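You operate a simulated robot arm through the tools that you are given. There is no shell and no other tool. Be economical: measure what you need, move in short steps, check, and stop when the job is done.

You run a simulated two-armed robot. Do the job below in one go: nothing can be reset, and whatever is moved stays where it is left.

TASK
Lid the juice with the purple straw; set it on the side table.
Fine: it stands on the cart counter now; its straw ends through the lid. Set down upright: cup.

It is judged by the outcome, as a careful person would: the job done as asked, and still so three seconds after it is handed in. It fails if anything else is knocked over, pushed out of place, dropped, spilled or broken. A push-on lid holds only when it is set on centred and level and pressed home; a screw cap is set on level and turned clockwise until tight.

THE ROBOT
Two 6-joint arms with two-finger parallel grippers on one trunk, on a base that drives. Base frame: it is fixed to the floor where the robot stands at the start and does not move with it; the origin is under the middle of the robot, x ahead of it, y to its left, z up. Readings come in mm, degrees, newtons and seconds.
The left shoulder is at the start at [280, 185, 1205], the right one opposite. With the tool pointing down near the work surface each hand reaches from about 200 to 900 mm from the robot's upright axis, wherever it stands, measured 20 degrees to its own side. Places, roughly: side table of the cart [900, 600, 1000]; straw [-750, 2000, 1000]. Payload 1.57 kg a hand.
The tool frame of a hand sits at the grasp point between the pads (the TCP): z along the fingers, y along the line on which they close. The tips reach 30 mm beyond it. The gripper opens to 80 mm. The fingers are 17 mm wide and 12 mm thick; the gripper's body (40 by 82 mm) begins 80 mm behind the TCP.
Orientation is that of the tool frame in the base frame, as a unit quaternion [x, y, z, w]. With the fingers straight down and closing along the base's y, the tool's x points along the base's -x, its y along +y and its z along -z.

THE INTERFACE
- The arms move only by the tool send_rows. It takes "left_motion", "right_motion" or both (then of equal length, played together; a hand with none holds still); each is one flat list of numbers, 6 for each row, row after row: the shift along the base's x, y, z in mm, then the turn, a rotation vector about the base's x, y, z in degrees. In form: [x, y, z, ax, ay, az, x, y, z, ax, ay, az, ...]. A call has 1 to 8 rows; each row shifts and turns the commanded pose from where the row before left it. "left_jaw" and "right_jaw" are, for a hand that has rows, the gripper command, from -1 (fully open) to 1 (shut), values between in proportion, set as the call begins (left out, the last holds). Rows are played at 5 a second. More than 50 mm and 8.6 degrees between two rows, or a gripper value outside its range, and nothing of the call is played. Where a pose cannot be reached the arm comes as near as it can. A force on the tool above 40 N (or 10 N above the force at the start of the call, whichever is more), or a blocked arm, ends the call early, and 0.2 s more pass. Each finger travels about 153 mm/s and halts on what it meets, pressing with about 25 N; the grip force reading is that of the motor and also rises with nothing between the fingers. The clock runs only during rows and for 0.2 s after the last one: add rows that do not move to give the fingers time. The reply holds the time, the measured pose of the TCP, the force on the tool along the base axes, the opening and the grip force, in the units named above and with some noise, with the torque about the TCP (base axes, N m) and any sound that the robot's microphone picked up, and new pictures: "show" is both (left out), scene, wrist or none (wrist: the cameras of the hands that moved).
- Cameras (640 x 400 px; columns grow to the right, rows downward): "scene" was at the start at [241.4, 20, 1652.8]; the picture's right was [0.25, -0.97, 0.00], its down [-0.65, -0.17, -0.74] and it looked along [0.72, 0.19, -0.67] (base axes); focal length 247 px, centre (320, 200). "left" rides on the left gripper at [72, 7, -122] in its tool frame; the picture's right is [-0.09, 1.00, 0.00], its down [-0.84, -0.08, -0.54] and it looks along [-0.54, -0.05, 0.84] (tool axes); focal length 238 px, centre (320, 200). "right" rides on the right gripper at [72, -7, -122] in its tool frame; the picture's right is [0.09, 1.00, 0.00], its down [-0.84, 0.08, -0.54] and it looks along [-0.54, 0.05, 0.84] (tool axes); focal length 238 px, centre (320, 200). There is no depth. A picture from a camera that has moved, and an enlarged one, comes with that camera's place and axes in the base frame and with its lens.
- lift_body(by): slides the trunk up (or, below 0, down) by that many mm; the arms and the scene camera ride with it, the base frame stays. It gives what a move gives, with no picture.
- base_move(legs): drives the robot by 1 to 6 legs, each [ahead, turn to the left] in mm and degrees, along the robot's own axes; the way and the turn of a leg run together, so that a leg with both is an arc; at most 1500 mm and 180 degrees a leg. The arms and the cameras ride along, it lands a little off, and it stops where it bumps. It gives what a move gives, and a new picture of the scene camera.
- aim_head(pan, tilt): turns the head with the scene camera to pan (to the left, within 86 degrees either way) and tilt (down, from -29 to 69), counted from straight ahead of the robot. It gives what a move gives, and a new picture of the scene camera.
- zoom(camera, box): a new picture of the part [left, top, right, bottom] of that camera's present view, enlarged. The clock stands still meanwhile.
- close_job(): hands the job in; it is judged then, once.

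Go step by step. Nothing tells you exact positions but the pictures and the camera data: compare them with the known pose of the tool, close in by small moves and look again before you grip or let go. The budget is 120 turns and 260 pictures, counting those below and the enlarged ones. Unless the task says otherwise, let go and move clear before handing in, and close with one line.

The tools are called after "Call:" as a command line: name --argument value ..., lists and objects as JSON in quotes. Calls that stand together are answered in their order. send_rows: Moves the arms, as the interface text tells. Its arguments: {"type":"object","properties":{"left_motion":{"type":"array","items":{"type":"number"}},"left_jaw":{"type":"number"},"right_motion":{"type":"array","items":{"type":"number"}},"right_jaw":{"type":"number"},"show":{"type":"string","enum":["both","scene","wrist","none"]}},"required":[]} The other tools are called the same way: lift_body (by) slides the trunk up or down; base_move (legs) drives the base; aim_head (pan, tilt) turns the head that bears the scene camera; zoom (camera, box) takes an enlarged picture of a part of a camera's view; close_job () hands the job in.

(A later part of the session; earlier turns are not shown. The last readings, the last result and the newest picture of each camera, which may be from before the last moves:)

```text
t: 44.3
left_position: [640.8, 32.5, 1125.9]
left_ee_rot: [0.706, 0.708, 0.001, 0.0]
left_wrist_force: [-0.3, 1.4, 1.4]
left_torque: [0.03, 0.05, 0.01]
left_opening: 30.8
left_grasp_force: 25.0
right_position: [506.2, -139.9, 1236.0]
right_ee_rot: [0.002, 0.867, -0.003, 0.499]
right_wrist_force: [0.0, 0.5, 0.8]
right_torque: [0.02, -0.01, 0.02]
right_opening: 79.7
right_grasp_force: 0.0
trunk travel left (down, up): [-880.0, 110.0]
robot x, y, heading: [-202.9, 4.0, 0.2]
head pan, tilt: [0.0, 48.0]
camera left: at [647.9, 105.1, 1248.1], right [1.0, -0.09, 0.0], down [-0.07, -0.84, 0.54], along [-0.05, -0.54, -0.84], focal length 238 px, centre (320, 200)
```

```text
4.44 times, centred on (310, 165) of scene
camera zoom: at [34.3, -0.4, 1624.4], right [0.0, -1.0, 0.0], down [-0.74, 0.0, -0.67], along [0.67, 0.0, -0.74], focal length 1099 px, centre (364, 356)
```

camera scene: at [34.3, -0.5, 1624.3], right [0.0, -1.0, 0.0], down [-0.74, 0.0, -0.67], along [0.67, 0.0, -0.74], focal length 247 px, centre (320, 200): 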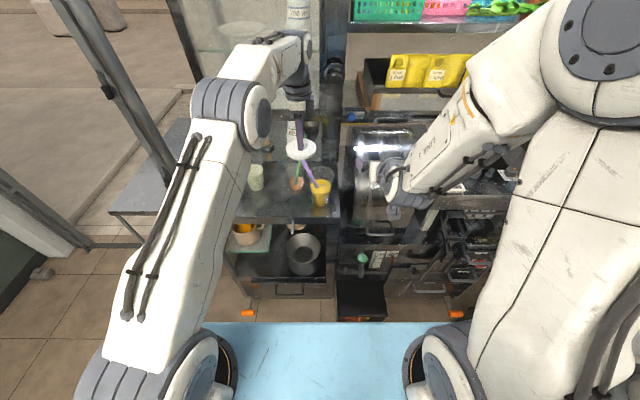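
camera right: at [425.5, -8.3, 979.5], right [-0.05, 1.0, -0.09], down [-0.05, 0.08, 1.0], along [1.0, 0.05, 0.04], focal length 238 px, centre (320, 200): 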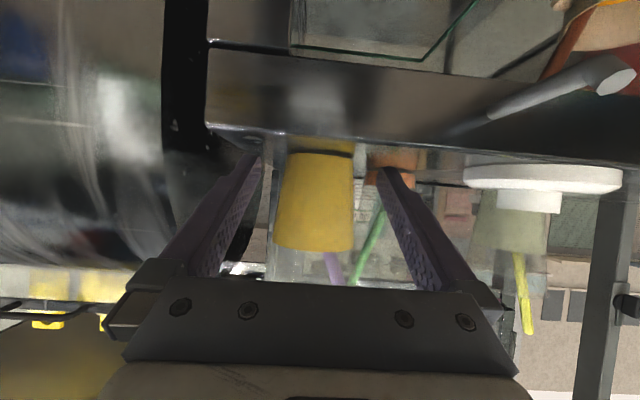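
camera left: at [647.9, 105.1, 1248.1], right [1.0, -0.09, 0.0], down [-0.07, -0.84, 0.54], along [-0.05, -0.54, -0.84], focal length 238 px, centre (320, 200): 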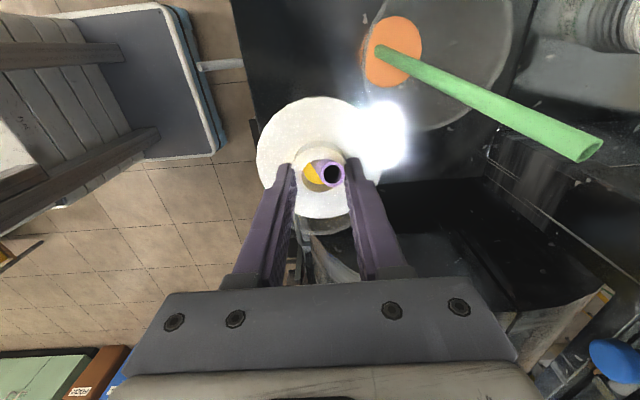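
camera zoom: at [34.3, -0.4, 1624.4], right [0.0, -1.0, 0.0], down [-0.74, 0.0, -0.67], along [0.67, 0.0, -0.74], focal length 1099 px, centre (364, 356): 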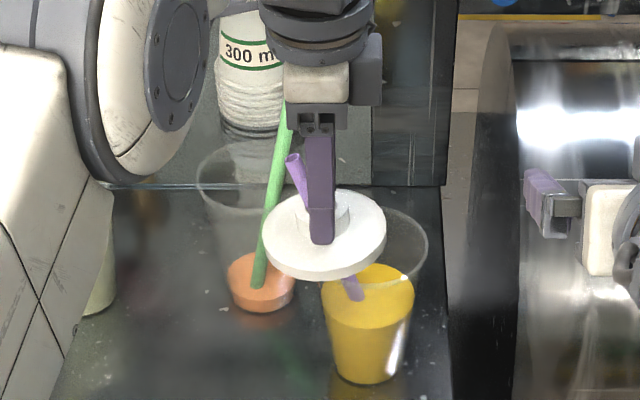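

The straw now leans lightly against the +x finger, still through the hole. I'll continue sliding to the cup centre.

Call:
send_rows --left_motion '[0.5, -5, 0, 0, 0, 0, 0.5, -5, 0, 0, 0, 0, 0.5, -5, 0, 0, 0, 0, 0.5, -5, 0, 0, 0, 0, 0.5, -5, 0, 0, 0, 0, 0.5, -5, 0, 0, 0, 0, 0, 0, 0, 0, 0, 0]' --show "wrist"

Call:
zoom --camera "left" --box '[220, 110, 420, 250]'

Call:
zoom --camera "scene" --box '[270, 120, 370, 210]'

```text
t: 45.9
left_position: [643.4, 2.9, 1125.7]
left_ee_rot: [0.706, 0.708, 0.0, 0.0]
left_wrist_force: [-0.4, 0.7, -0.5]
left_torque: [0.04, 0.02, 0.01]
left_opening: 34.6
left_grasp_force: 24.6
right_position: [506.1, -139.8, 1235.8]
right_ee_rot: [0.001, 0.867, -0.002, 0.498]
right_wrist_force: [0.0, 0.6, -1.1]
right_torque: [0.01, 0.03, 0.01]
right_opening: 80.0
right_grasp_force: 0.0
trunk travel left (down, up): [-880.0, 110.0]
robot x, y, heading: [-207.3, -0.2, 0.1]
head pan, tilt: [0.0, 48.0]
camera left: at [650.6, 75.2, 1247.8], right [1.0, -0.09, 0.0], down [-0.07, -0.84, 0.54], along [-0.05, -0.54, -0.84], focal length 238 px, centre (320, 200)
```

left: 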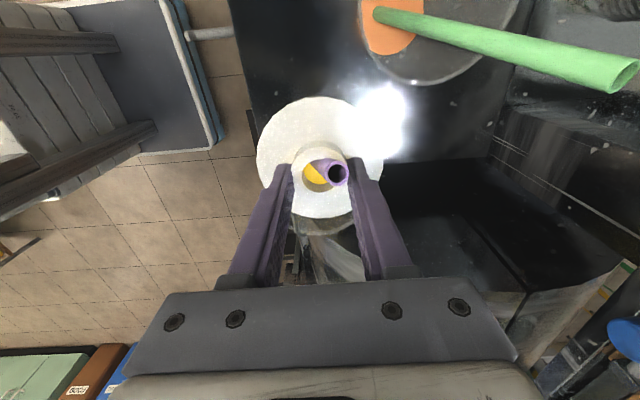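

```text
2.86 times, centred on (320, 180) of left
camera zoom: at [650.6, 75.2, 1247.8], right [1.0, -0.09, 0.0], down [-0.07, -0.84, 0.54], along [-0.05, -0.54, -0.84], focal length 681 px, centre (320, 257)
```

zoom: 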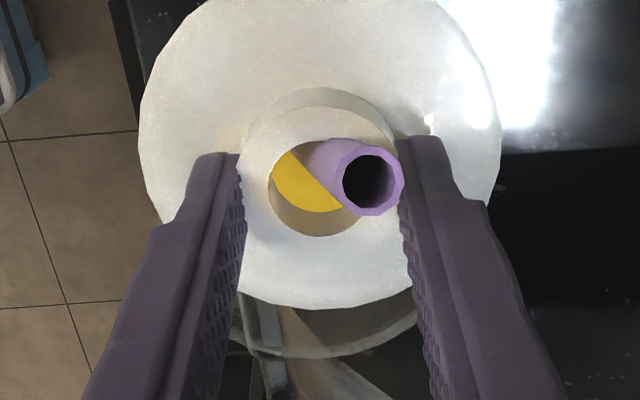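

```text
4.44 times, centred on (320, 165) of scene
camera zoom: at [34.4, -0.5, 1624.3], right [0.0, -1.0, 0.0], down [-0.74, 0.0, -0.67], along [0.67, 0.0, -0.74], focal length 1099 px, centre (320, 356)
```

zoom: 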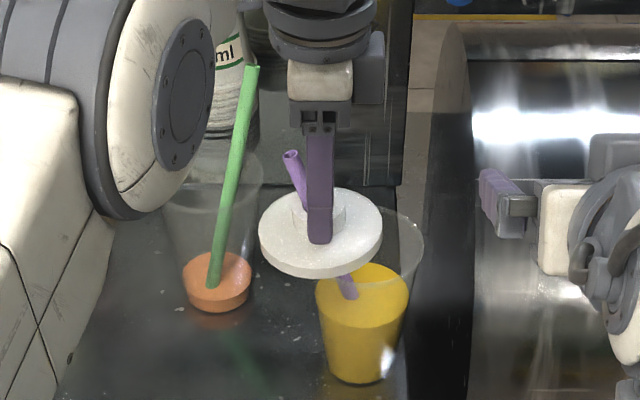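

The straw has jammed against the +x finger and dragged the cup about 29 mm to -y. I'll back up along the straw so that only its tip sits in the hole, then re-centre from there with better leverage.

Call:
send_rows --left_motion '[3, 2, 0, 0, 0, 0, 2, 3, 6, 0, 0, 0, 1, 3, 8, 0, 0, 0, 1, 3, 8, 0, 0, 0, 0, 3, 7, 0, 0, 0, 0, 0, 0, 0, 0, 0]' --show "wrist"

Call:
zoom --camera "left" --box '[220, 110, 420, 250]'

Call:
zoom --camera "scene" --box '[270, 120, 370, 210]'

```text
t: 47.3
left_position: [651.1, 17.4, 1156.2]
left_ee_rot: [0.705, 0.709, 0.0, 0.0]
left_wrist_force: [-0.5, 0.3, -0.1]
left_torque: [-0.01, 0.0, 0.01]
left_opening: 34.4
left_grasp_force: 24.8
right_position: [506.2, -141.8, 1235.7]
right_ee_rot: [0.001, 0.867, -0.002, 0.499]
right_wrist_force: [-0.3, 0.2, -0.8]
right_torque: [0.0, 0.0, 0.03]
right_opening: 79.9
right_grasp_force: 0.0
trunk travel left (down, up): [-880.0, 110.0]
robot x, y, heading: [-204.8, -0.0, 0.3]
head pan, tilt: [0.0, 48.0]
camera left: at [657.9, 89.9, 1278.1], right [1.0, -0.09, 0.0], down [-0.07, -0.84, 0.54], along [-0.05, -0.54, -0.84], focal length 238 px, centre (320, 200)
```

left: 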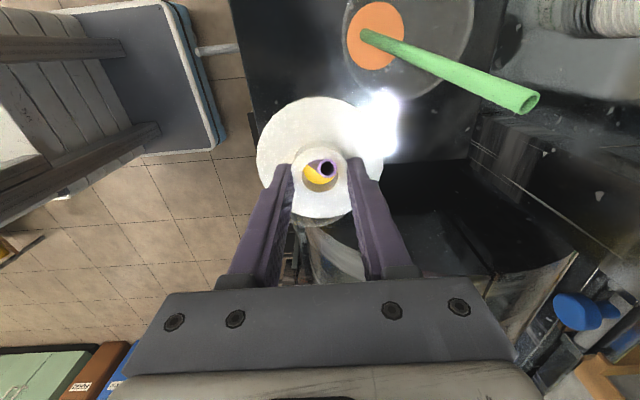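

```text
2.86 times, centred on (320, 180) of left
camera zoom: at [657.9, 89.9, 1278.1], right [1.0, -0.09, 0.0], down [-0.07, -0.84, 0.54], along [-0.05, -0.54, -0.84], focal length 681 px, centre (320, 257)
```

zoom: 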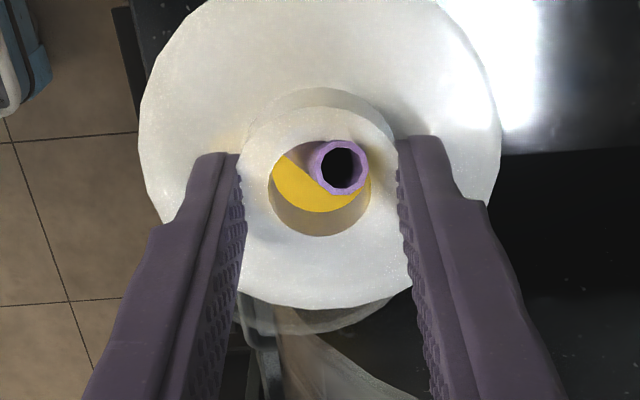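

```text
4.44 times, centred on (320, 165) of scene
camera zoom: at [34.3, -0.5, 1624.3], right [0.0, -1.0, 0.0], down [-0.74, 0.0, -0.67], along [0.67, 0.0, -0.74], focal length 1099 px, centre (320, 356)
```

zoom: 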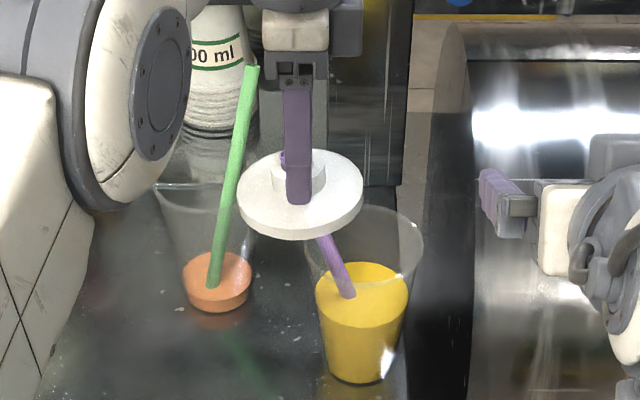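

Now only the tip is in the hole. I'll move slowly to -y and check whether the straw rights itself without dragging the cup.

Call:
send_rows --left_motion '[0, -2, 0, 0, 0, 0, 0, -2, 0, 0, 0, 0, 0, -2, 0, 0, 0, 0, 0, -2, 0, 0, 0, 0, 0, -2, 0, 0, 0, 0, 0, -2, 0, 0, 0, 0, 0, -2, 0, 0, 0, 0, 0, 0, 0, 0, 0, 0]' --show "none"

Call:
zoom --camera "left" --box '[220, 110, 420, 250]'

Call:
zoom --camera "scene" --box '[270, 120, 370, 210]'

```text
t: 49.1
left_position: [651.3, 2.1, 1155.6]
left_ee_rot: [0.706, 0.708, 0.0, 0.0]
left_wrist_force: [0.1, 0.0, -0.4]
left_torque: [-0.01, 0.02, -0.01]
left_opening: 34.5
left_grasp_force: 25.0
right_position: [505.8, -141.4, 1235.9]
right_ee_rot: [0.002, 0.867, -0.002, 0.499]
right_wrist_force: [-0.5, 0.1, -1.3]
right_torque: [-0.01, -0.03, -0.03]
right_opening: 79.7
right_grasp_force: 0.1
trunk travel left (down, up): [-880.0, 110.0]
robot x, y, heading: [-205.9, -0.4, 0.1]
head pan, tilt: [0.0, 48.0]
```

```text
2.86 times, centred on (320, 180) of left
camera zoom: at [657.4, 75.2, 1276.7], right [1.0, -0.09, 0.0], down [-0.07, -0.84, 0.54], along [-0.05, -0.54, -0.84], focal length 681 px, centre (320, 257)
```

zoom: 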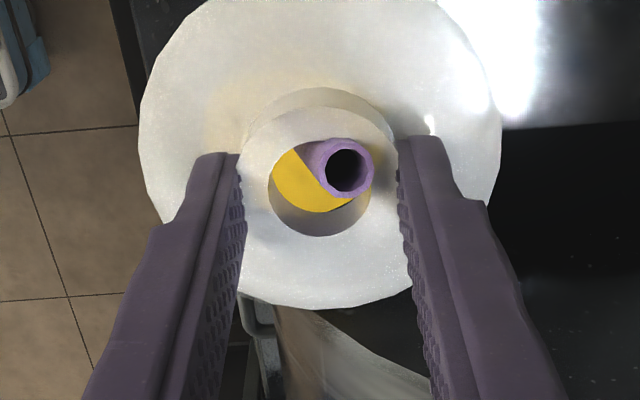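

```text
4.44 times, centred on (320, 165) of scene
camera zoom: at [34.4, -0.5, 1624.3], right [0.0, -1.0, 0.0], down [-0.74, 0.0, -0.67], along [0.67, 0.0, -0.74], focal length 1099 px, centre (320, 356)
```

zoom: 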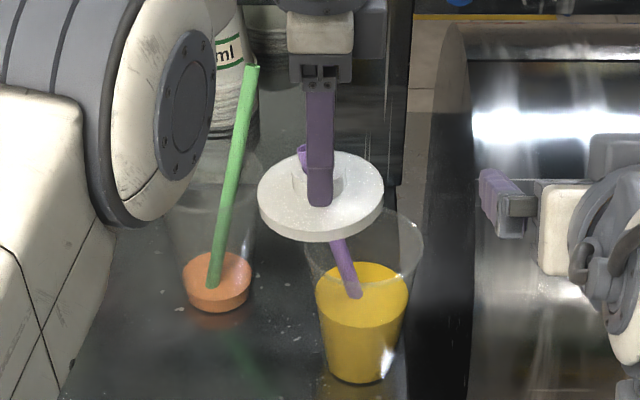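

It's working: the cup is still and the straw is righting. Continue.

Call:
send_rows --left_motion '[0.5, -2, 0, 0, 0, 0, 0.5, -2, 0, 0, 0, 0, 0.5, -2, 0, 0, 0, 0, 0, -2, 0, 0, 0, 0, 0, -2, 0, 0, 0, 0, 0, -2, 0, 0, 0, 0, 0, -2, 0, 0, 0, 0, 0, -2, 0, 0, 0, 0]' --show "none"

Call:
zoom --camera "left" --box '[220, 110, 420, 250]'

Call:
zoom --camera "scene" --box '[270, 120, 370, 210]'

```text
t: 50.9
left_position: [652.3, -13.6, 1154.9]
left_ee_rot: [0.706, 0.708, 0.0, 0.0]
left_wrist_force: [-0.5, 0.1, 0.1]
left_torque: [0.01, 0.02, 0.01]
left_opening: 34.3
left_grasp_force: 25.3
right_position: [506.3, -142.2, 1234.9]
right_ee_rot: [0.002, 0.867, -0.003, 0.498]
right_wrist_force: [1.3, 0.4, 0.7]
right_torque: [-0.01, -0.02, 0.01]
right_opening: 79.9
right_grasp_force: 0.1
trunk travel left (down, up): [-880.0, 110.0]
robot x, y, heading: [-202.9, -2.6, 0.3]
head pan, tilt: [0.0, 48.0]
```

```text
2.86 times, centred on (320, 180) of left
camera zoom: at [659.1, 59.0, 1276.8], right [1.0, -0.09, 0.0], down [-0.07, -0.84, 0.54], along [-0.05, -0.54, -0.84], focal length 681 px, centre (320, 257)
```

zoom: 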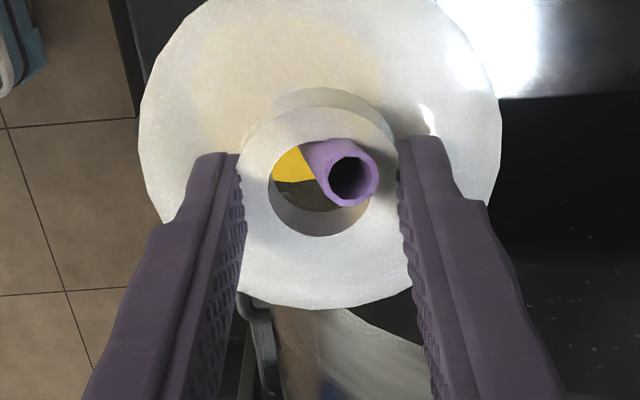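

```text
4.44 times, centred on (320, 165) of scene
camera zoom: at [34.4, -0.5, 1624.3], right [0.0, -1.0, 0.0], down [-0.74, 0.0, -0.67], along [0.67, 0.0, -0.74], focal length 1099 px, centre (320, 356)
```

zoom: 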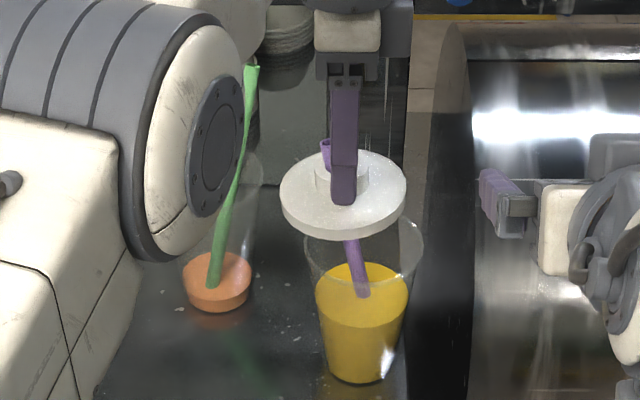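

Call:
send_rows --left_motion '[0, -2, 0, 0, 0, 0, 0, -2, 0, 0, 0, 0, 0, -2, 0, 0, 0, 0, -0.5, -2, 0, 0, 0, 0, -0.5, -2, 0, 0, 0, 0, -0.5, -2, 0, 0, 0, 0, -0.5, -2, 0, 0, 0, 0, -0.5, -2, 0, 0, 0, 0]' --show "none"

Call:
zoom --camera "left" --box '[220, 110, 420, 250]'

Call:
zoom --camera "scene" --box '[270, 120, 370, 210]'

```text
t: 52.7
left_position: [648.9, -30.3, 1155.6]
left_ee_rot: [0.705, 0.709, 0.001, 0.0]
left_wrist_force: [0.1, 0.0, 0.0]
left_torque: [0.01, -0.03, -0.02]
left_opening: 34.4
left_grasp_force: 25.6
right_position: [505.2, -141.4, 1235.8]
right_ee_rot: [0.001, 0.867, -0.002, 0.499]
right_wrist_force: [-0.6, -0.7, -0.2]
right_torque: [-0.01, -0.02, 0.01]
right_opening: 80.0
right_grasp_force: 0.0
trunk travel left (down, up): [-880.0, 110.0]
robot x, y, heading: [-207.2, 0.6, 0.5]
head pan, tilt: [0.0, 48.0]
```

```text
2.86 times, centred on (320, 180) of left
camera zoom: at [656.0, 43.1, 1277.1], right [1.0, -0.09, 0.0], down [-0.07, -0.84, 0.54], along [-0.05, -0.54, -0.84], focal length 681 px, centre (320, 257)
```

zoom: 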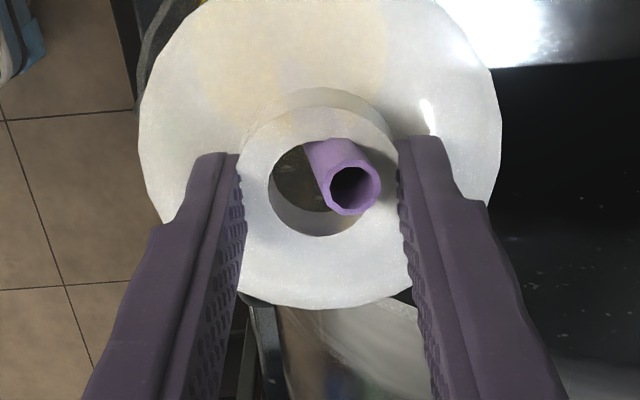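

```text
4.44 times, centred on (320, 165) of scene
camera zoom: at [34.4, -0.5, 1624.3], right [0.0, -1.0, 0.0], down [-0.74, 0.0, -0.67], along [0.67, 0.0, -0.74], focal length 1099 px, centre (320, 356)
```

zoom: 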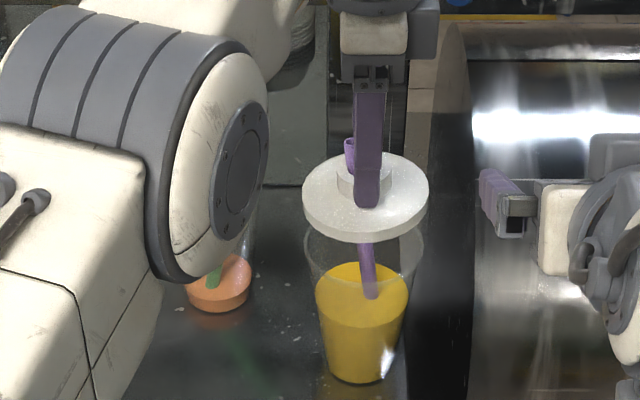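

The lid is over the cup with the straw nearly upright. I'll lower to just above the rim and check the centring.

Call:
send_rows --left_motion '[0, 0, -5, 0, 0, 0, 0, 0, -5, 0, 0, 0, 0, 0, -5, 0, 0, 0, 0, 0, -5, 0, 0, 0, 0, 0, -5, 0, 0, 0, 0, 0, 0, 0, 0, 0]' --show "both"

Call:
zoom --camera "left" --box '[220, 130, 420, 290]'

Call:
zoom --camera "scene" --box '[290, 130, 370, 210]'

```text
t: 54.1
left_position: [650.2, -28.6, 1131.2]
left_ee_rot: [0.706, 0.709, 0.0, 0.0]
left_wrist_force: [0.3, 0.0, -0.5]
left_torque: [-0.01, 0.02, 0.02]
left_opening: 34.4
left_grasp_force: 25.0
right_position: [504.9, -141.1, 1235.6]
right_ee_rot: [0.002, 0.867, -0.003, 0.498]
right_wrist_force: [0.6, -0.3, -0.5]
right_torque: [-0.01, 0.01, -0.05]
right_opening: 80.0
right_grasp_force: 0.1
trunk travel left (down, up): [-880.0, 110.0]
robot x, y, heading: [-206.2, -6.5, 0.2]
head pan, tilt: [0.0, 48.0]
camera scene: at [34.4, -0.5, 1624.3], right [0.0, -1.0, 0.0], down [-0.74, 0.0, -0.67], along [0.67, 0.0, -0.74], focal length 247 px, centre (320, 200)
camera left: at [656.2, 43.6, 1252.9], right [1.0, -0.09, 0.0], down [-0.07, -0.84, 0.54], along [-0.05, -0.54, -0.84], focal length 238 px, centre (320, 200)
```

scene: 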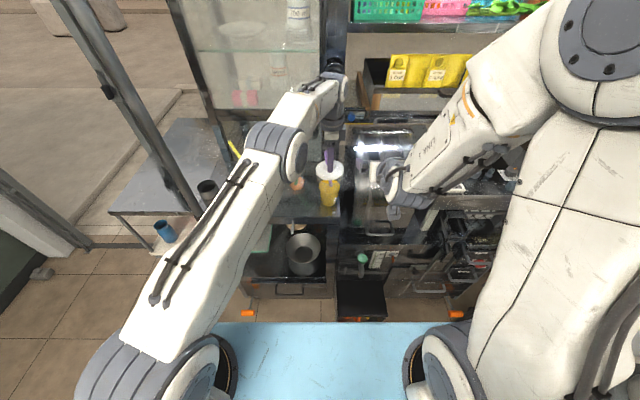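
left: 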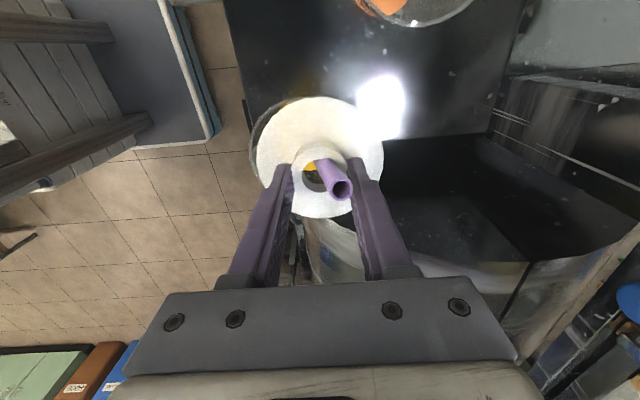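

```text
2.50 times, centred on (320, 210) of left
camera zoom: at [656.2, 43.6, 1252.9], right [1.0, -0.09, 0.0], down [-0.07, -0.84, 0.54], along [-0.05, -0.54, -0.84], focal length 596 px, centre (320, 175)
```

zoom: 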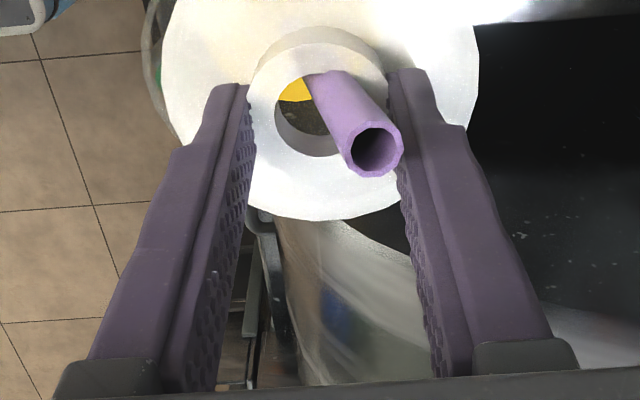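

```text
5.00 times, centred on (330, 170) of scene
camera zoom: at [34.4, -0.5, 1624.3], right [0.0, -1.0, 0.0], down [-0.74, 0.0, -0.67], along [0.67, 0.0, -0.74], focal length 1236 px, centre (270, 350)
```

zoom: 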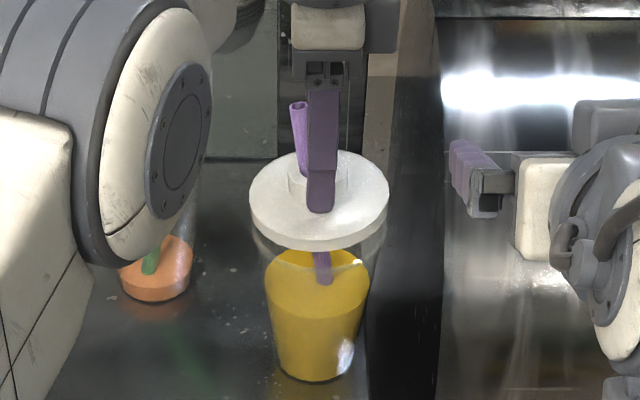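

From the wrist view the cup rim sticks out on the -x side, so the cup centre is about x 638 (y matches). I'll shift the lid 11 mm to -x slowly.

Call:
send_rows --left_motion '[-2, 0, 0, 0, 0, 0, -2, 0, 0, 0, 0, 0, -2, 0, 0, 0, 0, 0, -2, 0, 0, 0, 0, 0, -2, 0, 0, 0, 0, 0, -1, 0, 0, 0, 0, 0, 0, 0, 0, 0, 0, 0]' --show "wrist"

Call:
zoom --camera "left" --box '[220, 80, 420, 240]'

Call:
zoom --camera "scene" --box '[290, 130, 370, 210]'

```text
t: 55.7
left_position: [638.4, -28.7, 1130.2]
left_ee_rot: [0.705, 0.709, 0.0, 0.0]
left_wrist_force: [0.1, 0.1, 0.7]
left_torque: [0.04, 0.0, -0.02]
left_opening: 34.6
left_grasp_force: 24.9
right_position: [506.4, -141.3, 1236.8]
right_ee_rot: [0.002, 0.867, -0.003, 0.498]
right_wrist_force: [-0.4, -0.2, 0.0]
right_torque: [0.02, 0.04, 0.03]
right_opening: 80.2
right_grasp_force: 0.1
trunk travel left (down, up): [-880.0, 110.0]
robot x, y, heading: [-206.3, -3.1, 0.3]
head pan, tilt: [0.0, 48.0]
camera left: at [645.4, 43.9, 1252.0], right [1.0, -0.09, 0.0], down [-0.07, -0.84, 0.54], along [-0.05, -0.54, -0.84], focal length 238 px, centre (320, 200)
```

left: 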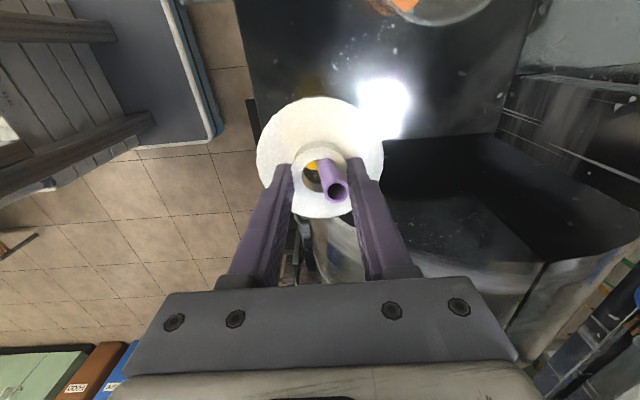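

```text
2.50 times, centred on (320, 160) of left
camera zoom: at [645.4, 43.9, 1252.0], right [1.0, -0.09, 0.0], down [-0.07, -0.84, 0.54], along [-0.05, -0.54, -0.84], focal length 596 px, centre (320, 300)
```

zoom: 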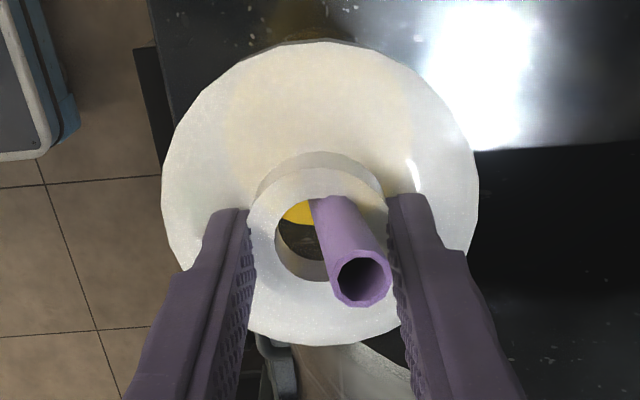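

```text
5.00 times, centred on (330, 170) of scene
camera zoom: at [34.4, -0.5, 1624.3], right [0.0, -1.0, 0.0], down [-0.74, 0.0, -0.67], along [0.67, 0.0, -0.74], focal length 1236 px, centre (270, 350)
```

zoom: 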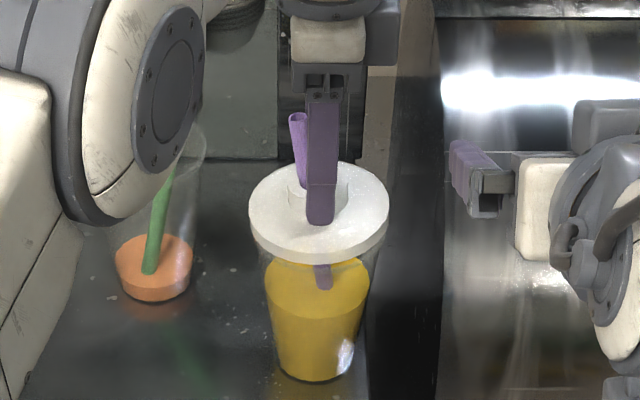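

The lid now covers the rim evenly, and the straw stands up through it. I'll lower until contact, watching the force.

Call:
send_rows --left_motion '[0, 0, -3, 0, 0, 0, 0, 0, -3, 0, 0, 0, 0, 0, -3, 0, 0, 0, 0, 0, -2, 0, 0, 0, 0, 0, 0, 0, 0, 0]' --show "none"

Call:
zoom --camera "scene" --box '[290, 130, 370, 210]'

Call:
zoom --camera "left" --box '[220, 80, 420, 240]'

```text
t: 56.9
left_position: [639.0, -29.0, 1118.4]
left_ee_rot: [0.705, 0.709, 0.001, 0.001]
left_wrist_force: [0.2, 0.1, 4.7]
left_torque: [0.07, -0.03, 0.02]
left_opening: 34.7
left_grasp_force: 25.1
right_position: [505.6, -140.4, 1236.9]
right_ee_rot: [0.002, 0.867, -0.003, 0.498]
right_wrist_force: [-0.3, -1.1, -1.1]
right_torque: [0.03, 0.01, -0.01]
right_opening: 79.9
right_grasp_force: 0.1
trunk travel left (down, up): [-880.0, 110.0]
robot x, y, heading: [-204.7, 2.7, 0.1]
head pan, tilt: [0.0, 48.0]
```

```text
5.00 times, centred on (330, 170) of scene
camera zoom: at [34.1, -0.6, 1624.4], right [0.0, -1.0, 0.0], down [-0.74, 0.0, -0.67], along [0.67, 0.0, -0.74], focal length 1236 px, centre (270, 350)
```

zoom: 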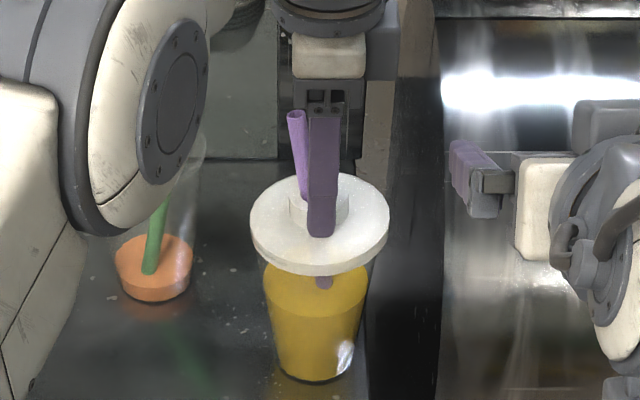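

```text
2.50 times, centred on (320, 160) of left
camera zoom: at [646.3, 42.9, 1241.1], right [1.0, -0.09, 0.0], down [-0.08, -0.84, 0.54], along [-0.05, -0.54, -0.84], focal length 596 px, centre (320, 300)
```

zoom: 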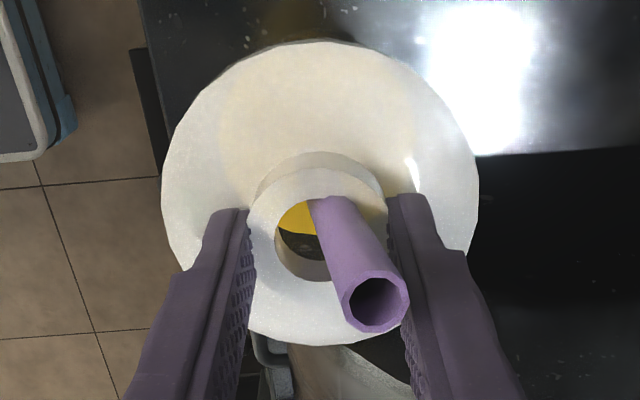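

Contact at TCP z 1118 with little torque. I'll press a bit more and read force and torque.

Call:
send_rows --left_motion '[0, 0, -1, 0, 0, 0, 0, 0, -1, 0, 0, 0, 0, 0, 0, 0, 0, 0]' --show "none"

Call:
zoom --camera "scene" --box '[300, 140, 350, 200]'

```text
t: 57.7
left_position: [639.3, -30.5, 1119.1]
left_ee_rot: [0.706, 0.708, 0.001, 0.002]
left_wrist_force: [-0.8, -2.7, 21.7]
left_torque: [0.18, -0.03, 0.01]
left_opening: 34.2
left_grasp_force: 25.0
right_position: [504.4, -139.9, 1238.0]
right_ee_rot: [0.001, 0.867, -0.002, 0.499]
right_wrist_force: [0.1, -0.4, 0.6]
right_torque: [-0.01, -0.02, -0.01]
right_opening: 79.9
right_grasp_force: 0.1
trunk travel left (down, up): [-880.0, 110.0]
robot x, y, heading: [-206.7, -0.3, 0.0]
head pan, tilt: [0.0, 48.0]
heard: snap
```

```text
6.67 times, centred on (325, 170) of scene
camera zoom: at [33.1, -0.7, 1624.7], right [0.0, -1.0, 0.0], down [-0.74, 0.0, -0.67], along [0.67, 0.0, -0.74], focal length 1648 px, centre (287, 400)
```

zoom: 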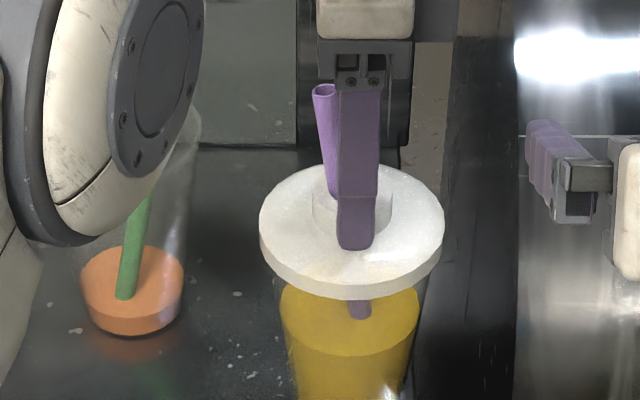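

A snap was heard, so the lid has pressed home. One slightly firmer press to be sure, then I'll release gently.

Call:
send_rows --left_motion '[0, 0, -1, 0, 0, 0, 0, 0, 0, 0, 0, 0]' --show "none"

Call:
send_rows --left_motion '[0, 0, 1, 0, 0, 0, 0, 0, 1.5, 0, 0, 0, 0, 0, 0.5, 0, 0, 0, 0, 0, 0, 0, 0, 0]' --show "none"

Call:
zoom --camera "left" --box '[220, 80, 420, 240]'

```text
t: 58.3
left_position: [639.4, -30.8, 1118.9]
left_ee_rot: [0.706, 0.708, 0.0, 0.004]
left_wrist_force: [-2.4, -5.0, 27.2]
left_torque: [-0.07, 0.09, 0.02]
left_opening: 34.6
left_grasp_force: 25.2
right_position: [504.5, -139.4, 1236.7]
right_ee_rot: [0.001, 0.866, -0.002, 0.499]
right_wrist_force: [0.7, -0.9, 0.0]
right_torque: [-0.01, -0.01, -0.02]
right_opening: 80.0
right_grasp_force: 0.1
trunk travel left (down, up): [-880.0, 110.0]
robot x, y, heading: [-202.1, -0.5, 0.2]
head pan, tilt: [0.0, 48.0]
```

```text
t: 59.3
left_position: [637.8, -29.5, 1118.6]
left_ee_rot: [0.706, 0.709, 0.0, 0.0]
left_wrist_force: [1.3, -3.9, 16.0]
left_torque: [-0.27, -0.13, 0.01]
left_opening: 34.5
left_grasp_force: 25.0
right_position: [505.5, -141.2, 1236.1]
right_ee_rot: [0.001, 0.867, -0.002, 0.498]
right_wrist_force: [-0.1, 0.2, -0.1]
right_torque: [0.01, 0.0, 0.0]
right_opening: 79.9
right_grasp_force: 0.0
trunk travel left (down, up): [-880.0, 110.0]
robot x, y, heading: [-202.3, 3.7, 0.3]
head pan, tilt: [0.0, 48.0]
```

```text
2.50 times, centred on (320, 160) of left
camera zoom: at [645.3, 43.1, 1240.9], right [1.0, -0.09, 0.0], down [-0.07, -0.84, 0.54], along [-0.05, -0.54, -0.84], focal length 596 px, centre (320, 300)
```

zoom: 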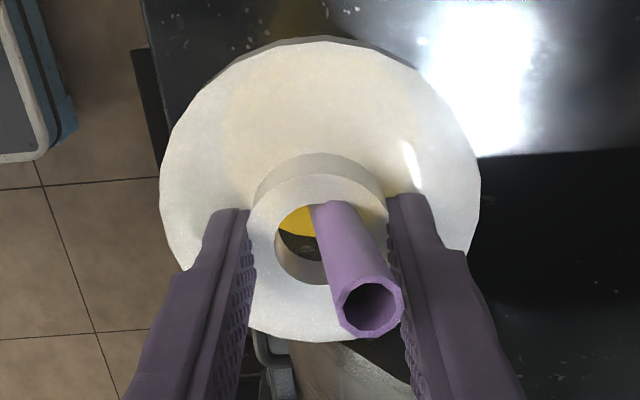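

Call:
send_rows --left_motion '[0, 0, 1, 0, 0, 0, 0, 0, 0, 0, 0, 0]' --show "none"

Call:
zoom --camera "scene" --box '[300, 140, 350, 200]'

```text
t: 59.9
left_position: [638.6, -28.4, 1118.6]
left_ee_rot: [0.706, 0.709, 0.0, -0.001]
left_wrist_force: [1.4, -2.9, 9.2]
left_torque: [-0.17, -0.12, -0.02]
left_opening: 34.2
left_grasp_force: 24.8
right_position: [504.3, -141.3, 1235.1]
right_ee_rot: [0.001, 0.867, -0.001, 0.498]
right_wrist_force: [0.5, 0.3, -0.4]
right_torque: [-0.01, -0.04, 0.0]
right_opening: 80.1
right_grasp_force: 0.1
trunk travel left (down, up): [-880.0, 110.0]
robot x, y, heading: [-204.5, 0.2, 0.1]
head pan, tilt: [0.0, 48.0]
```

```text
6.67 times, centred on (325, 170) of scene
camera zoom: at [33.9, -0.8, 1624.3], right [0.0, -1.0, 0.0], down [-0.74, 0.0, -0.67], along [0.67, 0.0, -0.74], focal length 1648 px, centre (287, 400)
```

zoom: 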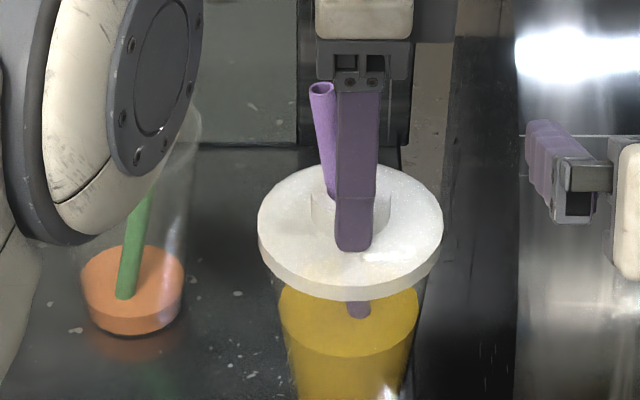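

Call:
send_rows --left_motion '[0, 0, 1.3, 0, 0, 0, 0, 0, 0, 0, 0, 0]' --show "none"

Call:
send_rows --left_motion '[0, 0, 0, 0, 0, 0, 0, 0, 0, 0, 0, 0, 0, 0, 2, 0, 0, 0]' --left_jaw -0.4 --show "wrist"

Call:
zoom --camera "scene" --box '[290, 130, 370, 210]'

```text
t: 60.5
left_position: [639.2, -28.6, 1118.7]
left_ee_rot: [0.706, 0.708, 0.0, -0.001]
left_wrist_force: [-0.1, -1.5, 0.4]
left_torque: [-0.11, -0.06, -0.02]
left_opening: 34.4
left_grasp_force: 24.9
right_position: [506.0, -141.0, 1235.2]
right_ee_rot: [0.002, 0.867, -0.003, 0.498]
right_wrist_force: [0.8, 0.6, 0.4]
right_torque: [0.01, 0.01, -0.07]
right_opening: 79.8
right_grasp_force: 0.0
trunk travel left (down, up): [-880.0, 110.0]
robot x, y, heading: [-206.6, -5.5, -0.1]
head pan, tilt: [0.0, 48.0]
```

```text
t: 61.3
left_position: [638.9, -29.2, 1123.2]
left_ee_rot: [0.706, 0.708, 0.0, 0.0]
left_wrist_force: [0.1, -0.4, -0.8]
left_torque: [0.0, -0.02, 0.0]
left_opening: 56.0
left_grasp_force: 0.0
right_position: [505.8, -140.8, 1235.5]
right_ee_rot: [0.001, 0.867, -0.002, 0.498]
right_wrist_force: [-0.6, -0.2, 0.1]
right_torque: [-0.04, 0.01, 0.04]
right_opening: 80.1
right_grasp_force: 0.0
trunk travel left (down, up): [-880.0, 110.0]
robot x, y, heading: [-205.6, 1.2, 0.3]
head pan, tilt: [0.0, 48.0]
camera left: at [645.7, 43.6, 1244.5], right [1.0, -0.09, 0.0], down [-0.07, -0.84, 0.54], along [-0.05, -0.54, -0.84], focal length 238 px, centre (320, 200)
```

left: 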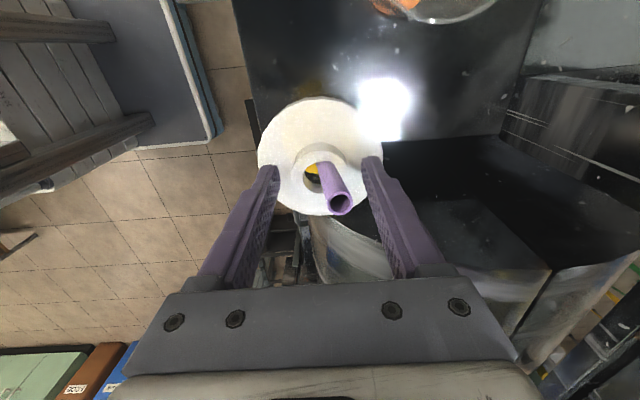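

```text
5.00 times, centred on (330, 170) of scene
camera zoom: at [34.4, -0.6, 1624.3], right [0.0, -1.0, 0.0], down [-0.74, 0.0, -0.67], along [0.67, 0.0, -0.74], focal length 1236 px, centre (270, 350)
```

zoom: 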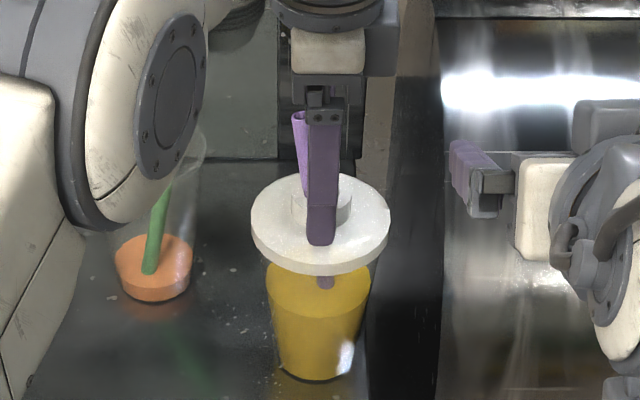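

Released; the lid sits level. I'll withdraw the left hand straight up, then back to the left.

Call:
send_rows --left_motion '[0, 0, 40, 0, 0, 0, 0, 0, 45, 0, 0, 0, 0, 0, 45, 0, 0, 0, 0, 0, 45, 0, 0, 0, -30, 30, 10, 0, 0, 0, -35, 35, 0, 0, 0, 0, -35, 35, 0, 0, 0, 0, -35, 35, 0, 0, 0, 0]' --show "none"

Call:
send_rows --left_motion '[-35, 35, 0, 0, 0, 0, -35, 35, 0, 0, 0, 0, -35, 35, 0, 0, 0, 0, -35, 35, 0, 0, 0, 0, -35, 35, 0, 0, 0, 0]' --show "scene"

Call:
zoom --camera "scene" --box '[220, 110, 380, 220]'

```text
t: 63.1
left_position: [480.1, 119.5, 1302.4]
left_ee_rot: [0.706, 0.708, 0.0, 0.001]
left_wrist_force: [-0.7, 0.2, -0.1]
left_torque: [0.03, 0.0, 0.0]
left_opening: 56.2
left_grasp_force: 0.1
left hand out of reach, approached as far as the arm can: row 3, 4
right_position: [506.7, -141.4, 1236.3]
right_ee_rot: [0.001, 0.867, -0.002, 0.498]
right_wrist_force: [-0.9, -0.5, 0.5]
right_torque: [0.01, 0.02, -0.02]
right_opening: 80.1
right_grasp_force: 0.1
trunk travel left (down, up): [-880.0, 110.0]
robot x, y, heading: [-205.0, 1.0, 0.2]
head pan, tilt: [0.0, 48.0]
```

```text
t: 64.3
left_position: [300.2, 291.7, 1300.9]
left_ee_rot: [0.707, 0.707, -0.001, 0.0]
left_wrist_force: [0.4, 0.0, 0.2]
left_torque: [-0.03, -0.02, 0.0]
left_opening: 56.1
left_grasp_force: 0.2
right_position: [505.2, -140.5, 1235.5]
right_ee_rot: [0.001, 0.867, -0.002, 0.498]
right_wrist_force: [0.2, -0.2, -0.1]
right_torque: [0.01, 0.01, 0.0]
right_opening: 80.0
right_grasp_force: 0.0
trunk travel left (down, up): [-880.0, 110.0]
robot x, y, heading: [-205.4, -0.2, 0.1]
head pan, tilt: [0.0, 48.0]
camera scene: at [34.4, -0.6, 1624.4], right [0.0, -1.0, 0.0], down [-0.74, 0.0, -0.67], along [0.67, 0.0, -0.74], focal length 247 px, centre (320, 200)
```

scene: 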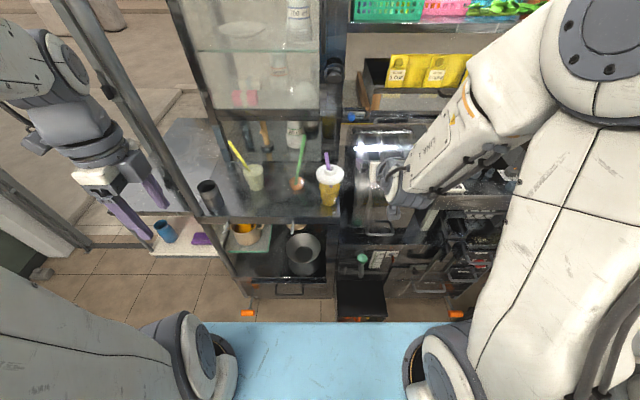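

```text
3.64 times, centred on (300, 165) of scene
camera zoom: at [34.4, -0.6, 1624.4], right [0.0, -1.0, 0.0], down [-0.74, 0.0, -0.67], along [0.67, 0.0, -0.74], focal length 899 px, centre (393, 327)
```

zoom: 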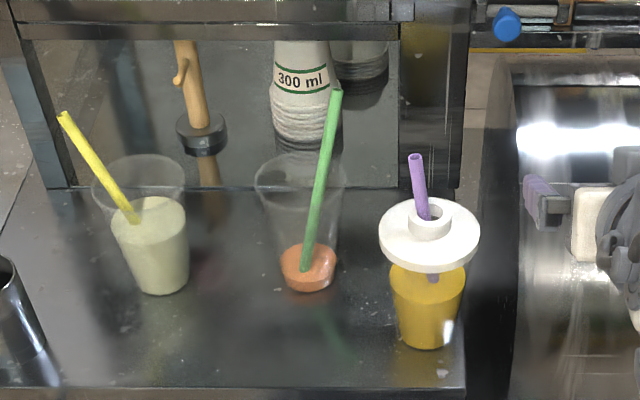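

The lid is on, with the straw upright through it, and the neighbouring cups look undisturbed. Now I'll back off 80 mm and lower the trunk so the right hand can take the cup as before.

Call:
base_move --legs '[[-80, 0]]'

Call:
lift_body --by -150

Call:
send_rows --right_motion '[20, 25, -10, 0, 0, 0, 20, 25, -20, 0, 0, 0, 20, 25, -20, 0, 0, 0, 20, 20, -20, 0, 0, 0, 20, 15, -20, 0, 0, 0, 0, 0, -11, 0, 0, 0, 0, 0, 0, 0, 0, 0]' --right_jaw -1 --show "both"

```text
t: 65.4
left_position: [220.9, 290.0, 1299.4]
left_ee_rot: [0.706, 0.709, 0.0, 0.001]
left_wrist_force: [0.4, -0.6, -0.1]
left_torque: [-0.05, -0.02, -0.01]
left_opening: 56.0
left_grasp_force: 0.0
right_position: [424.3, -141.1, 1236.4]
right_ee_rot: [0.002, 0.867, -0.002, 0.498]
right_wrist_force: [0.6, -0.3, 0.6]
right_torque: [0.0, -0.01, -0.01]
right_opening: 80.1
right_grasp_force: 0.2
trunk travel left (down, up): [-880.0, 110.0]
robot x, y, heading: [-283.6, -3.5, 0.2]
head pan, tilt: [0.0, 48.0]
camera scene: at [-46.0, -0.7, 1624.3], right [0.0, -1.0, 0.0], down [-0.74, 0.0, -0.67], along [0.67, 0.0, -0.74], focal length 247 px, centre (320, 200)
```

scene: 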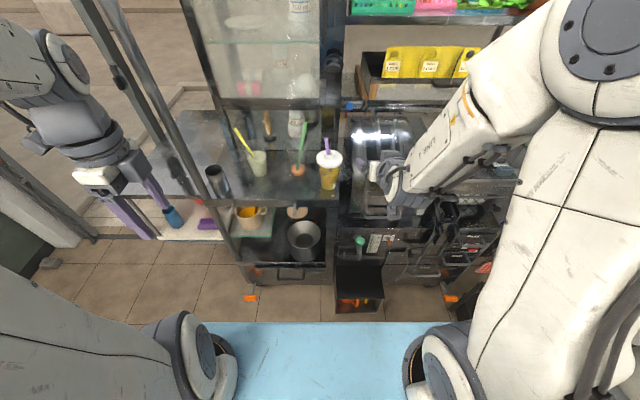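

```text
t: 67.2
left_position: [220.1, 291.0, 1150.0]
left_ee_rot: [0.706, 0.708, 0.0, -0.001]
left_wrist_force: [-0.1, 0.3, 0.4]
left_torque: [0.01, -0.02, -0.05]
left_opening: 56.1
left_grasp_force: 0.1
right_position: [424.1, -141.4, 1086.2]
right_ee_rot: [0.001, 0.867, -0.003, 0.498]
right_wrist_force: [0.4, -0.3, -0.7]
right_torque: [0.03, -0.02, -0.01]
right_opening: 79.8
right_grasp_force: 0.1
trunk travel left (down, up): [-730.0, 260.0]
robot x, y, heading: [-286.6, 1.0, 0.3]
head pan, tilt: [0.0, 48.0]
```

```text
t: 68.8
left_position: [219.9, 289.9, 1150.2]
left_ee_rot: [0.706, 0.708, 0.001, 0.0]
left_wrist_force: [-0.8, 0.1, 1.0]
left_torque: [0.03, -0.03, 0.0]
left_opening: 56.0
left_grasp_force: 0.0
right_position: [526.8, -31.3, 983.9]
right_ee_rot: [0.002, 0.867, -0.003, 0.499]
right_wrist_force: [0.2, 0.3, 0.4]
right_torque: [0.03, -0.01, 0.01]
right_opening: 79.8
right_grasp_force: 0.0
trunk travel left (down, up): [-730.0, 260.0]
robot x, y, heading: [-283.5, -4.4, 0.3]
head pan, tilt: [0.0, 48.0]
camera scene: at [-46.3, -0.7, 1474.3], right [0.0, -1.0, 0.0], down [-0.74, 0.0, -0.67], along [0.67, 0.0, -0.74], focal length 247 px, centre (320, 200)
camera right: at [384.2, -37.7, 984.2], right [-0.04, 1.0, -0.08], down [-0.05, 0.08, 1.0], along [1.0, 0.04, 0.04], focal length 238 px, centre (320, 200)
```

scene: 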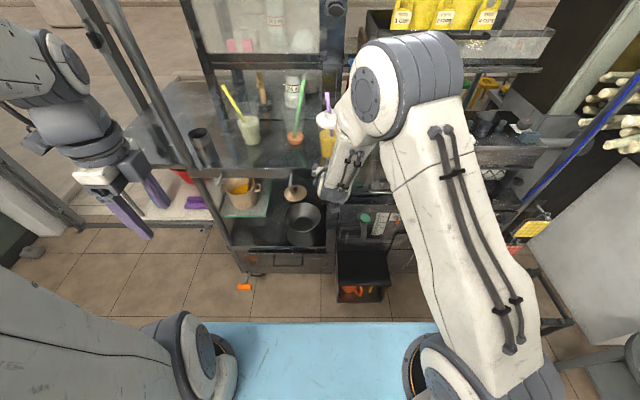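
right: 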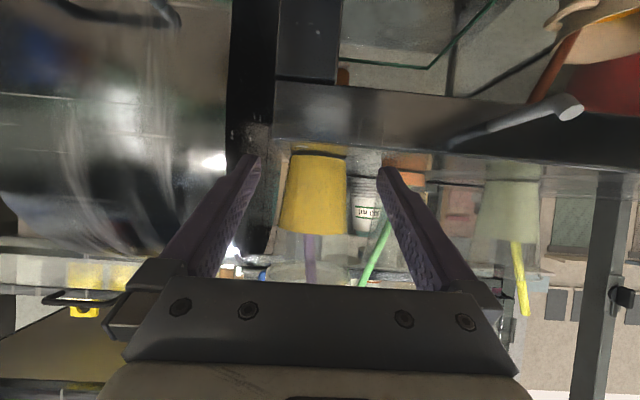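

Lined up. Advance part way and check.

Call:
send_rows --right_motion '[20, 0, -4, 0, 0, 0, 20, 0, 0, 0, 0, 0, 15, 0, 0, 0, 0, 0, 0, 0, 0, 0, 0, 0]' --show "wrist"

Call:
zoom --camera "right" --box '[180, 60, 460, 300]'

```text
t: 69.8
left_position: [219.0, 290.2, 1150.3]
left_ee_rot: [0.706, 0.708, 0.0, 0.0]
left_wrist_force: [0.7, 0.8, -0.8]
left_torque: [0.0, 0.01, 0.01]
left_opening: 55.9
left_grasp_force: 0.0
right_position: [582.4, -31.2, 979.7]
right_ee_rot: [0.002, 0.867, -0.003, 0.498]
right_wrist_force: [0.6, 0.3, -0.6]
right_torque: [-0.04, -0.01, -0.02]
right_opening: 80.1
right_grasp_force: 0.0
trunk travel left (down, up): [-730.0, 260.0]
robot x, y, heading: [-288.5, 2.3, -0.3]
head pan, tilt: [0.0, 48.0]
camera right: at [438.9, -38.5, 980.0], right [-0.04, 1.0, -0.08], down [-0.05, 0.08, 1.0], along [1.0, 0.04, 0.04], focal length 238 px, centre (320, 200)
```

right: 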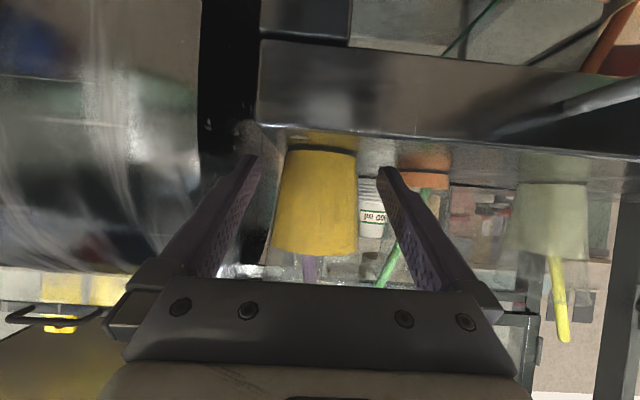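

```text
1.67 times, centred on (320, 180) of right
camera zoom: at [438.9, -38.5, 980.0], right [-0.04, 1.0, -0.08], down [-0.05, 0.08, 1.0], along [1.0, 0.04, 0.04], focal length 397 px, centre (320, 233)
```

zoom: 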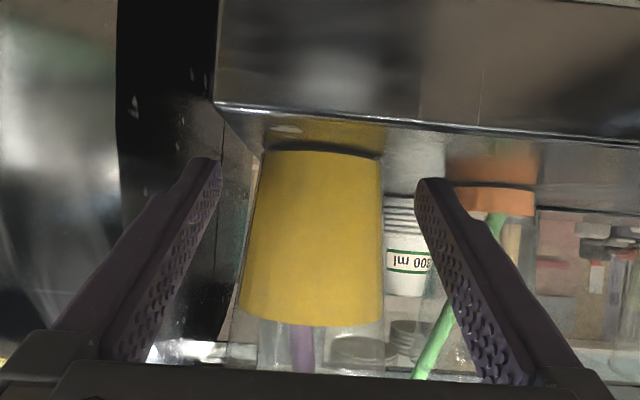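

Call:
send_rows --right_motion '[15, -2, 0, 0, 0, 0, 15, 0, 0, 0, 0, 0, 12, 0, 0, 0, 0, 0, 10, 0, 0, 0, 0, 0, 0, 0, 0, 0, 0, 0]' --show "wrist"

```text
t: 71.0
left_position: [219.8, 290.6, 1149.2]
left_ee_rot: [0.706, 0.709, 0.0, 0.0]
left_wrist_force: [-0.5, -0.3, -0.1]
left_torque: [0.02, 0.0, -0.03]
left_opening: 55.7
left_grasp_force: 0.1
right_position: [633.2, -33.1, 981.7]
right_ee_rot: [0.002, 0.867, -0.003, 0.499]
right_wrist_force: [0.2, -0.1, 0.6]
right_torque: [-0.02, 0.03, 0.0]
right_opening: 79.9
right_grasp_force: 0.0
trunk travel left (down, up): [-730.0, 260.0]
robot x, y, heading: [-284.1, -1.5, 0.3]
head pan, tilt: [0.0, 48.0]
camera right: at [490.6, -40.6, 981.0], right [-0.04, 1.0, -0.08], down [-0.05, 0.08, 1.0], along [1.0, 0.04, 0.04], focal length 238 px, centre (320, 200)
```

right: 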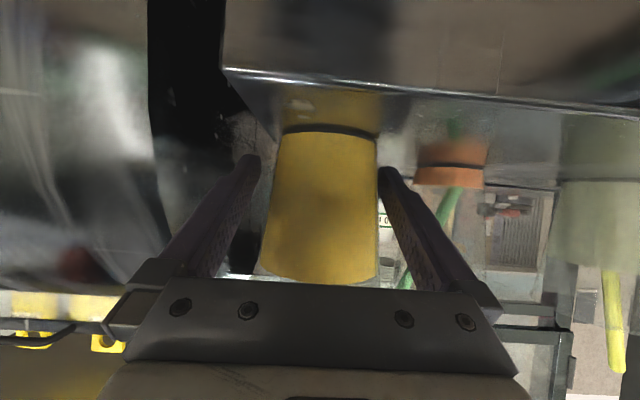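

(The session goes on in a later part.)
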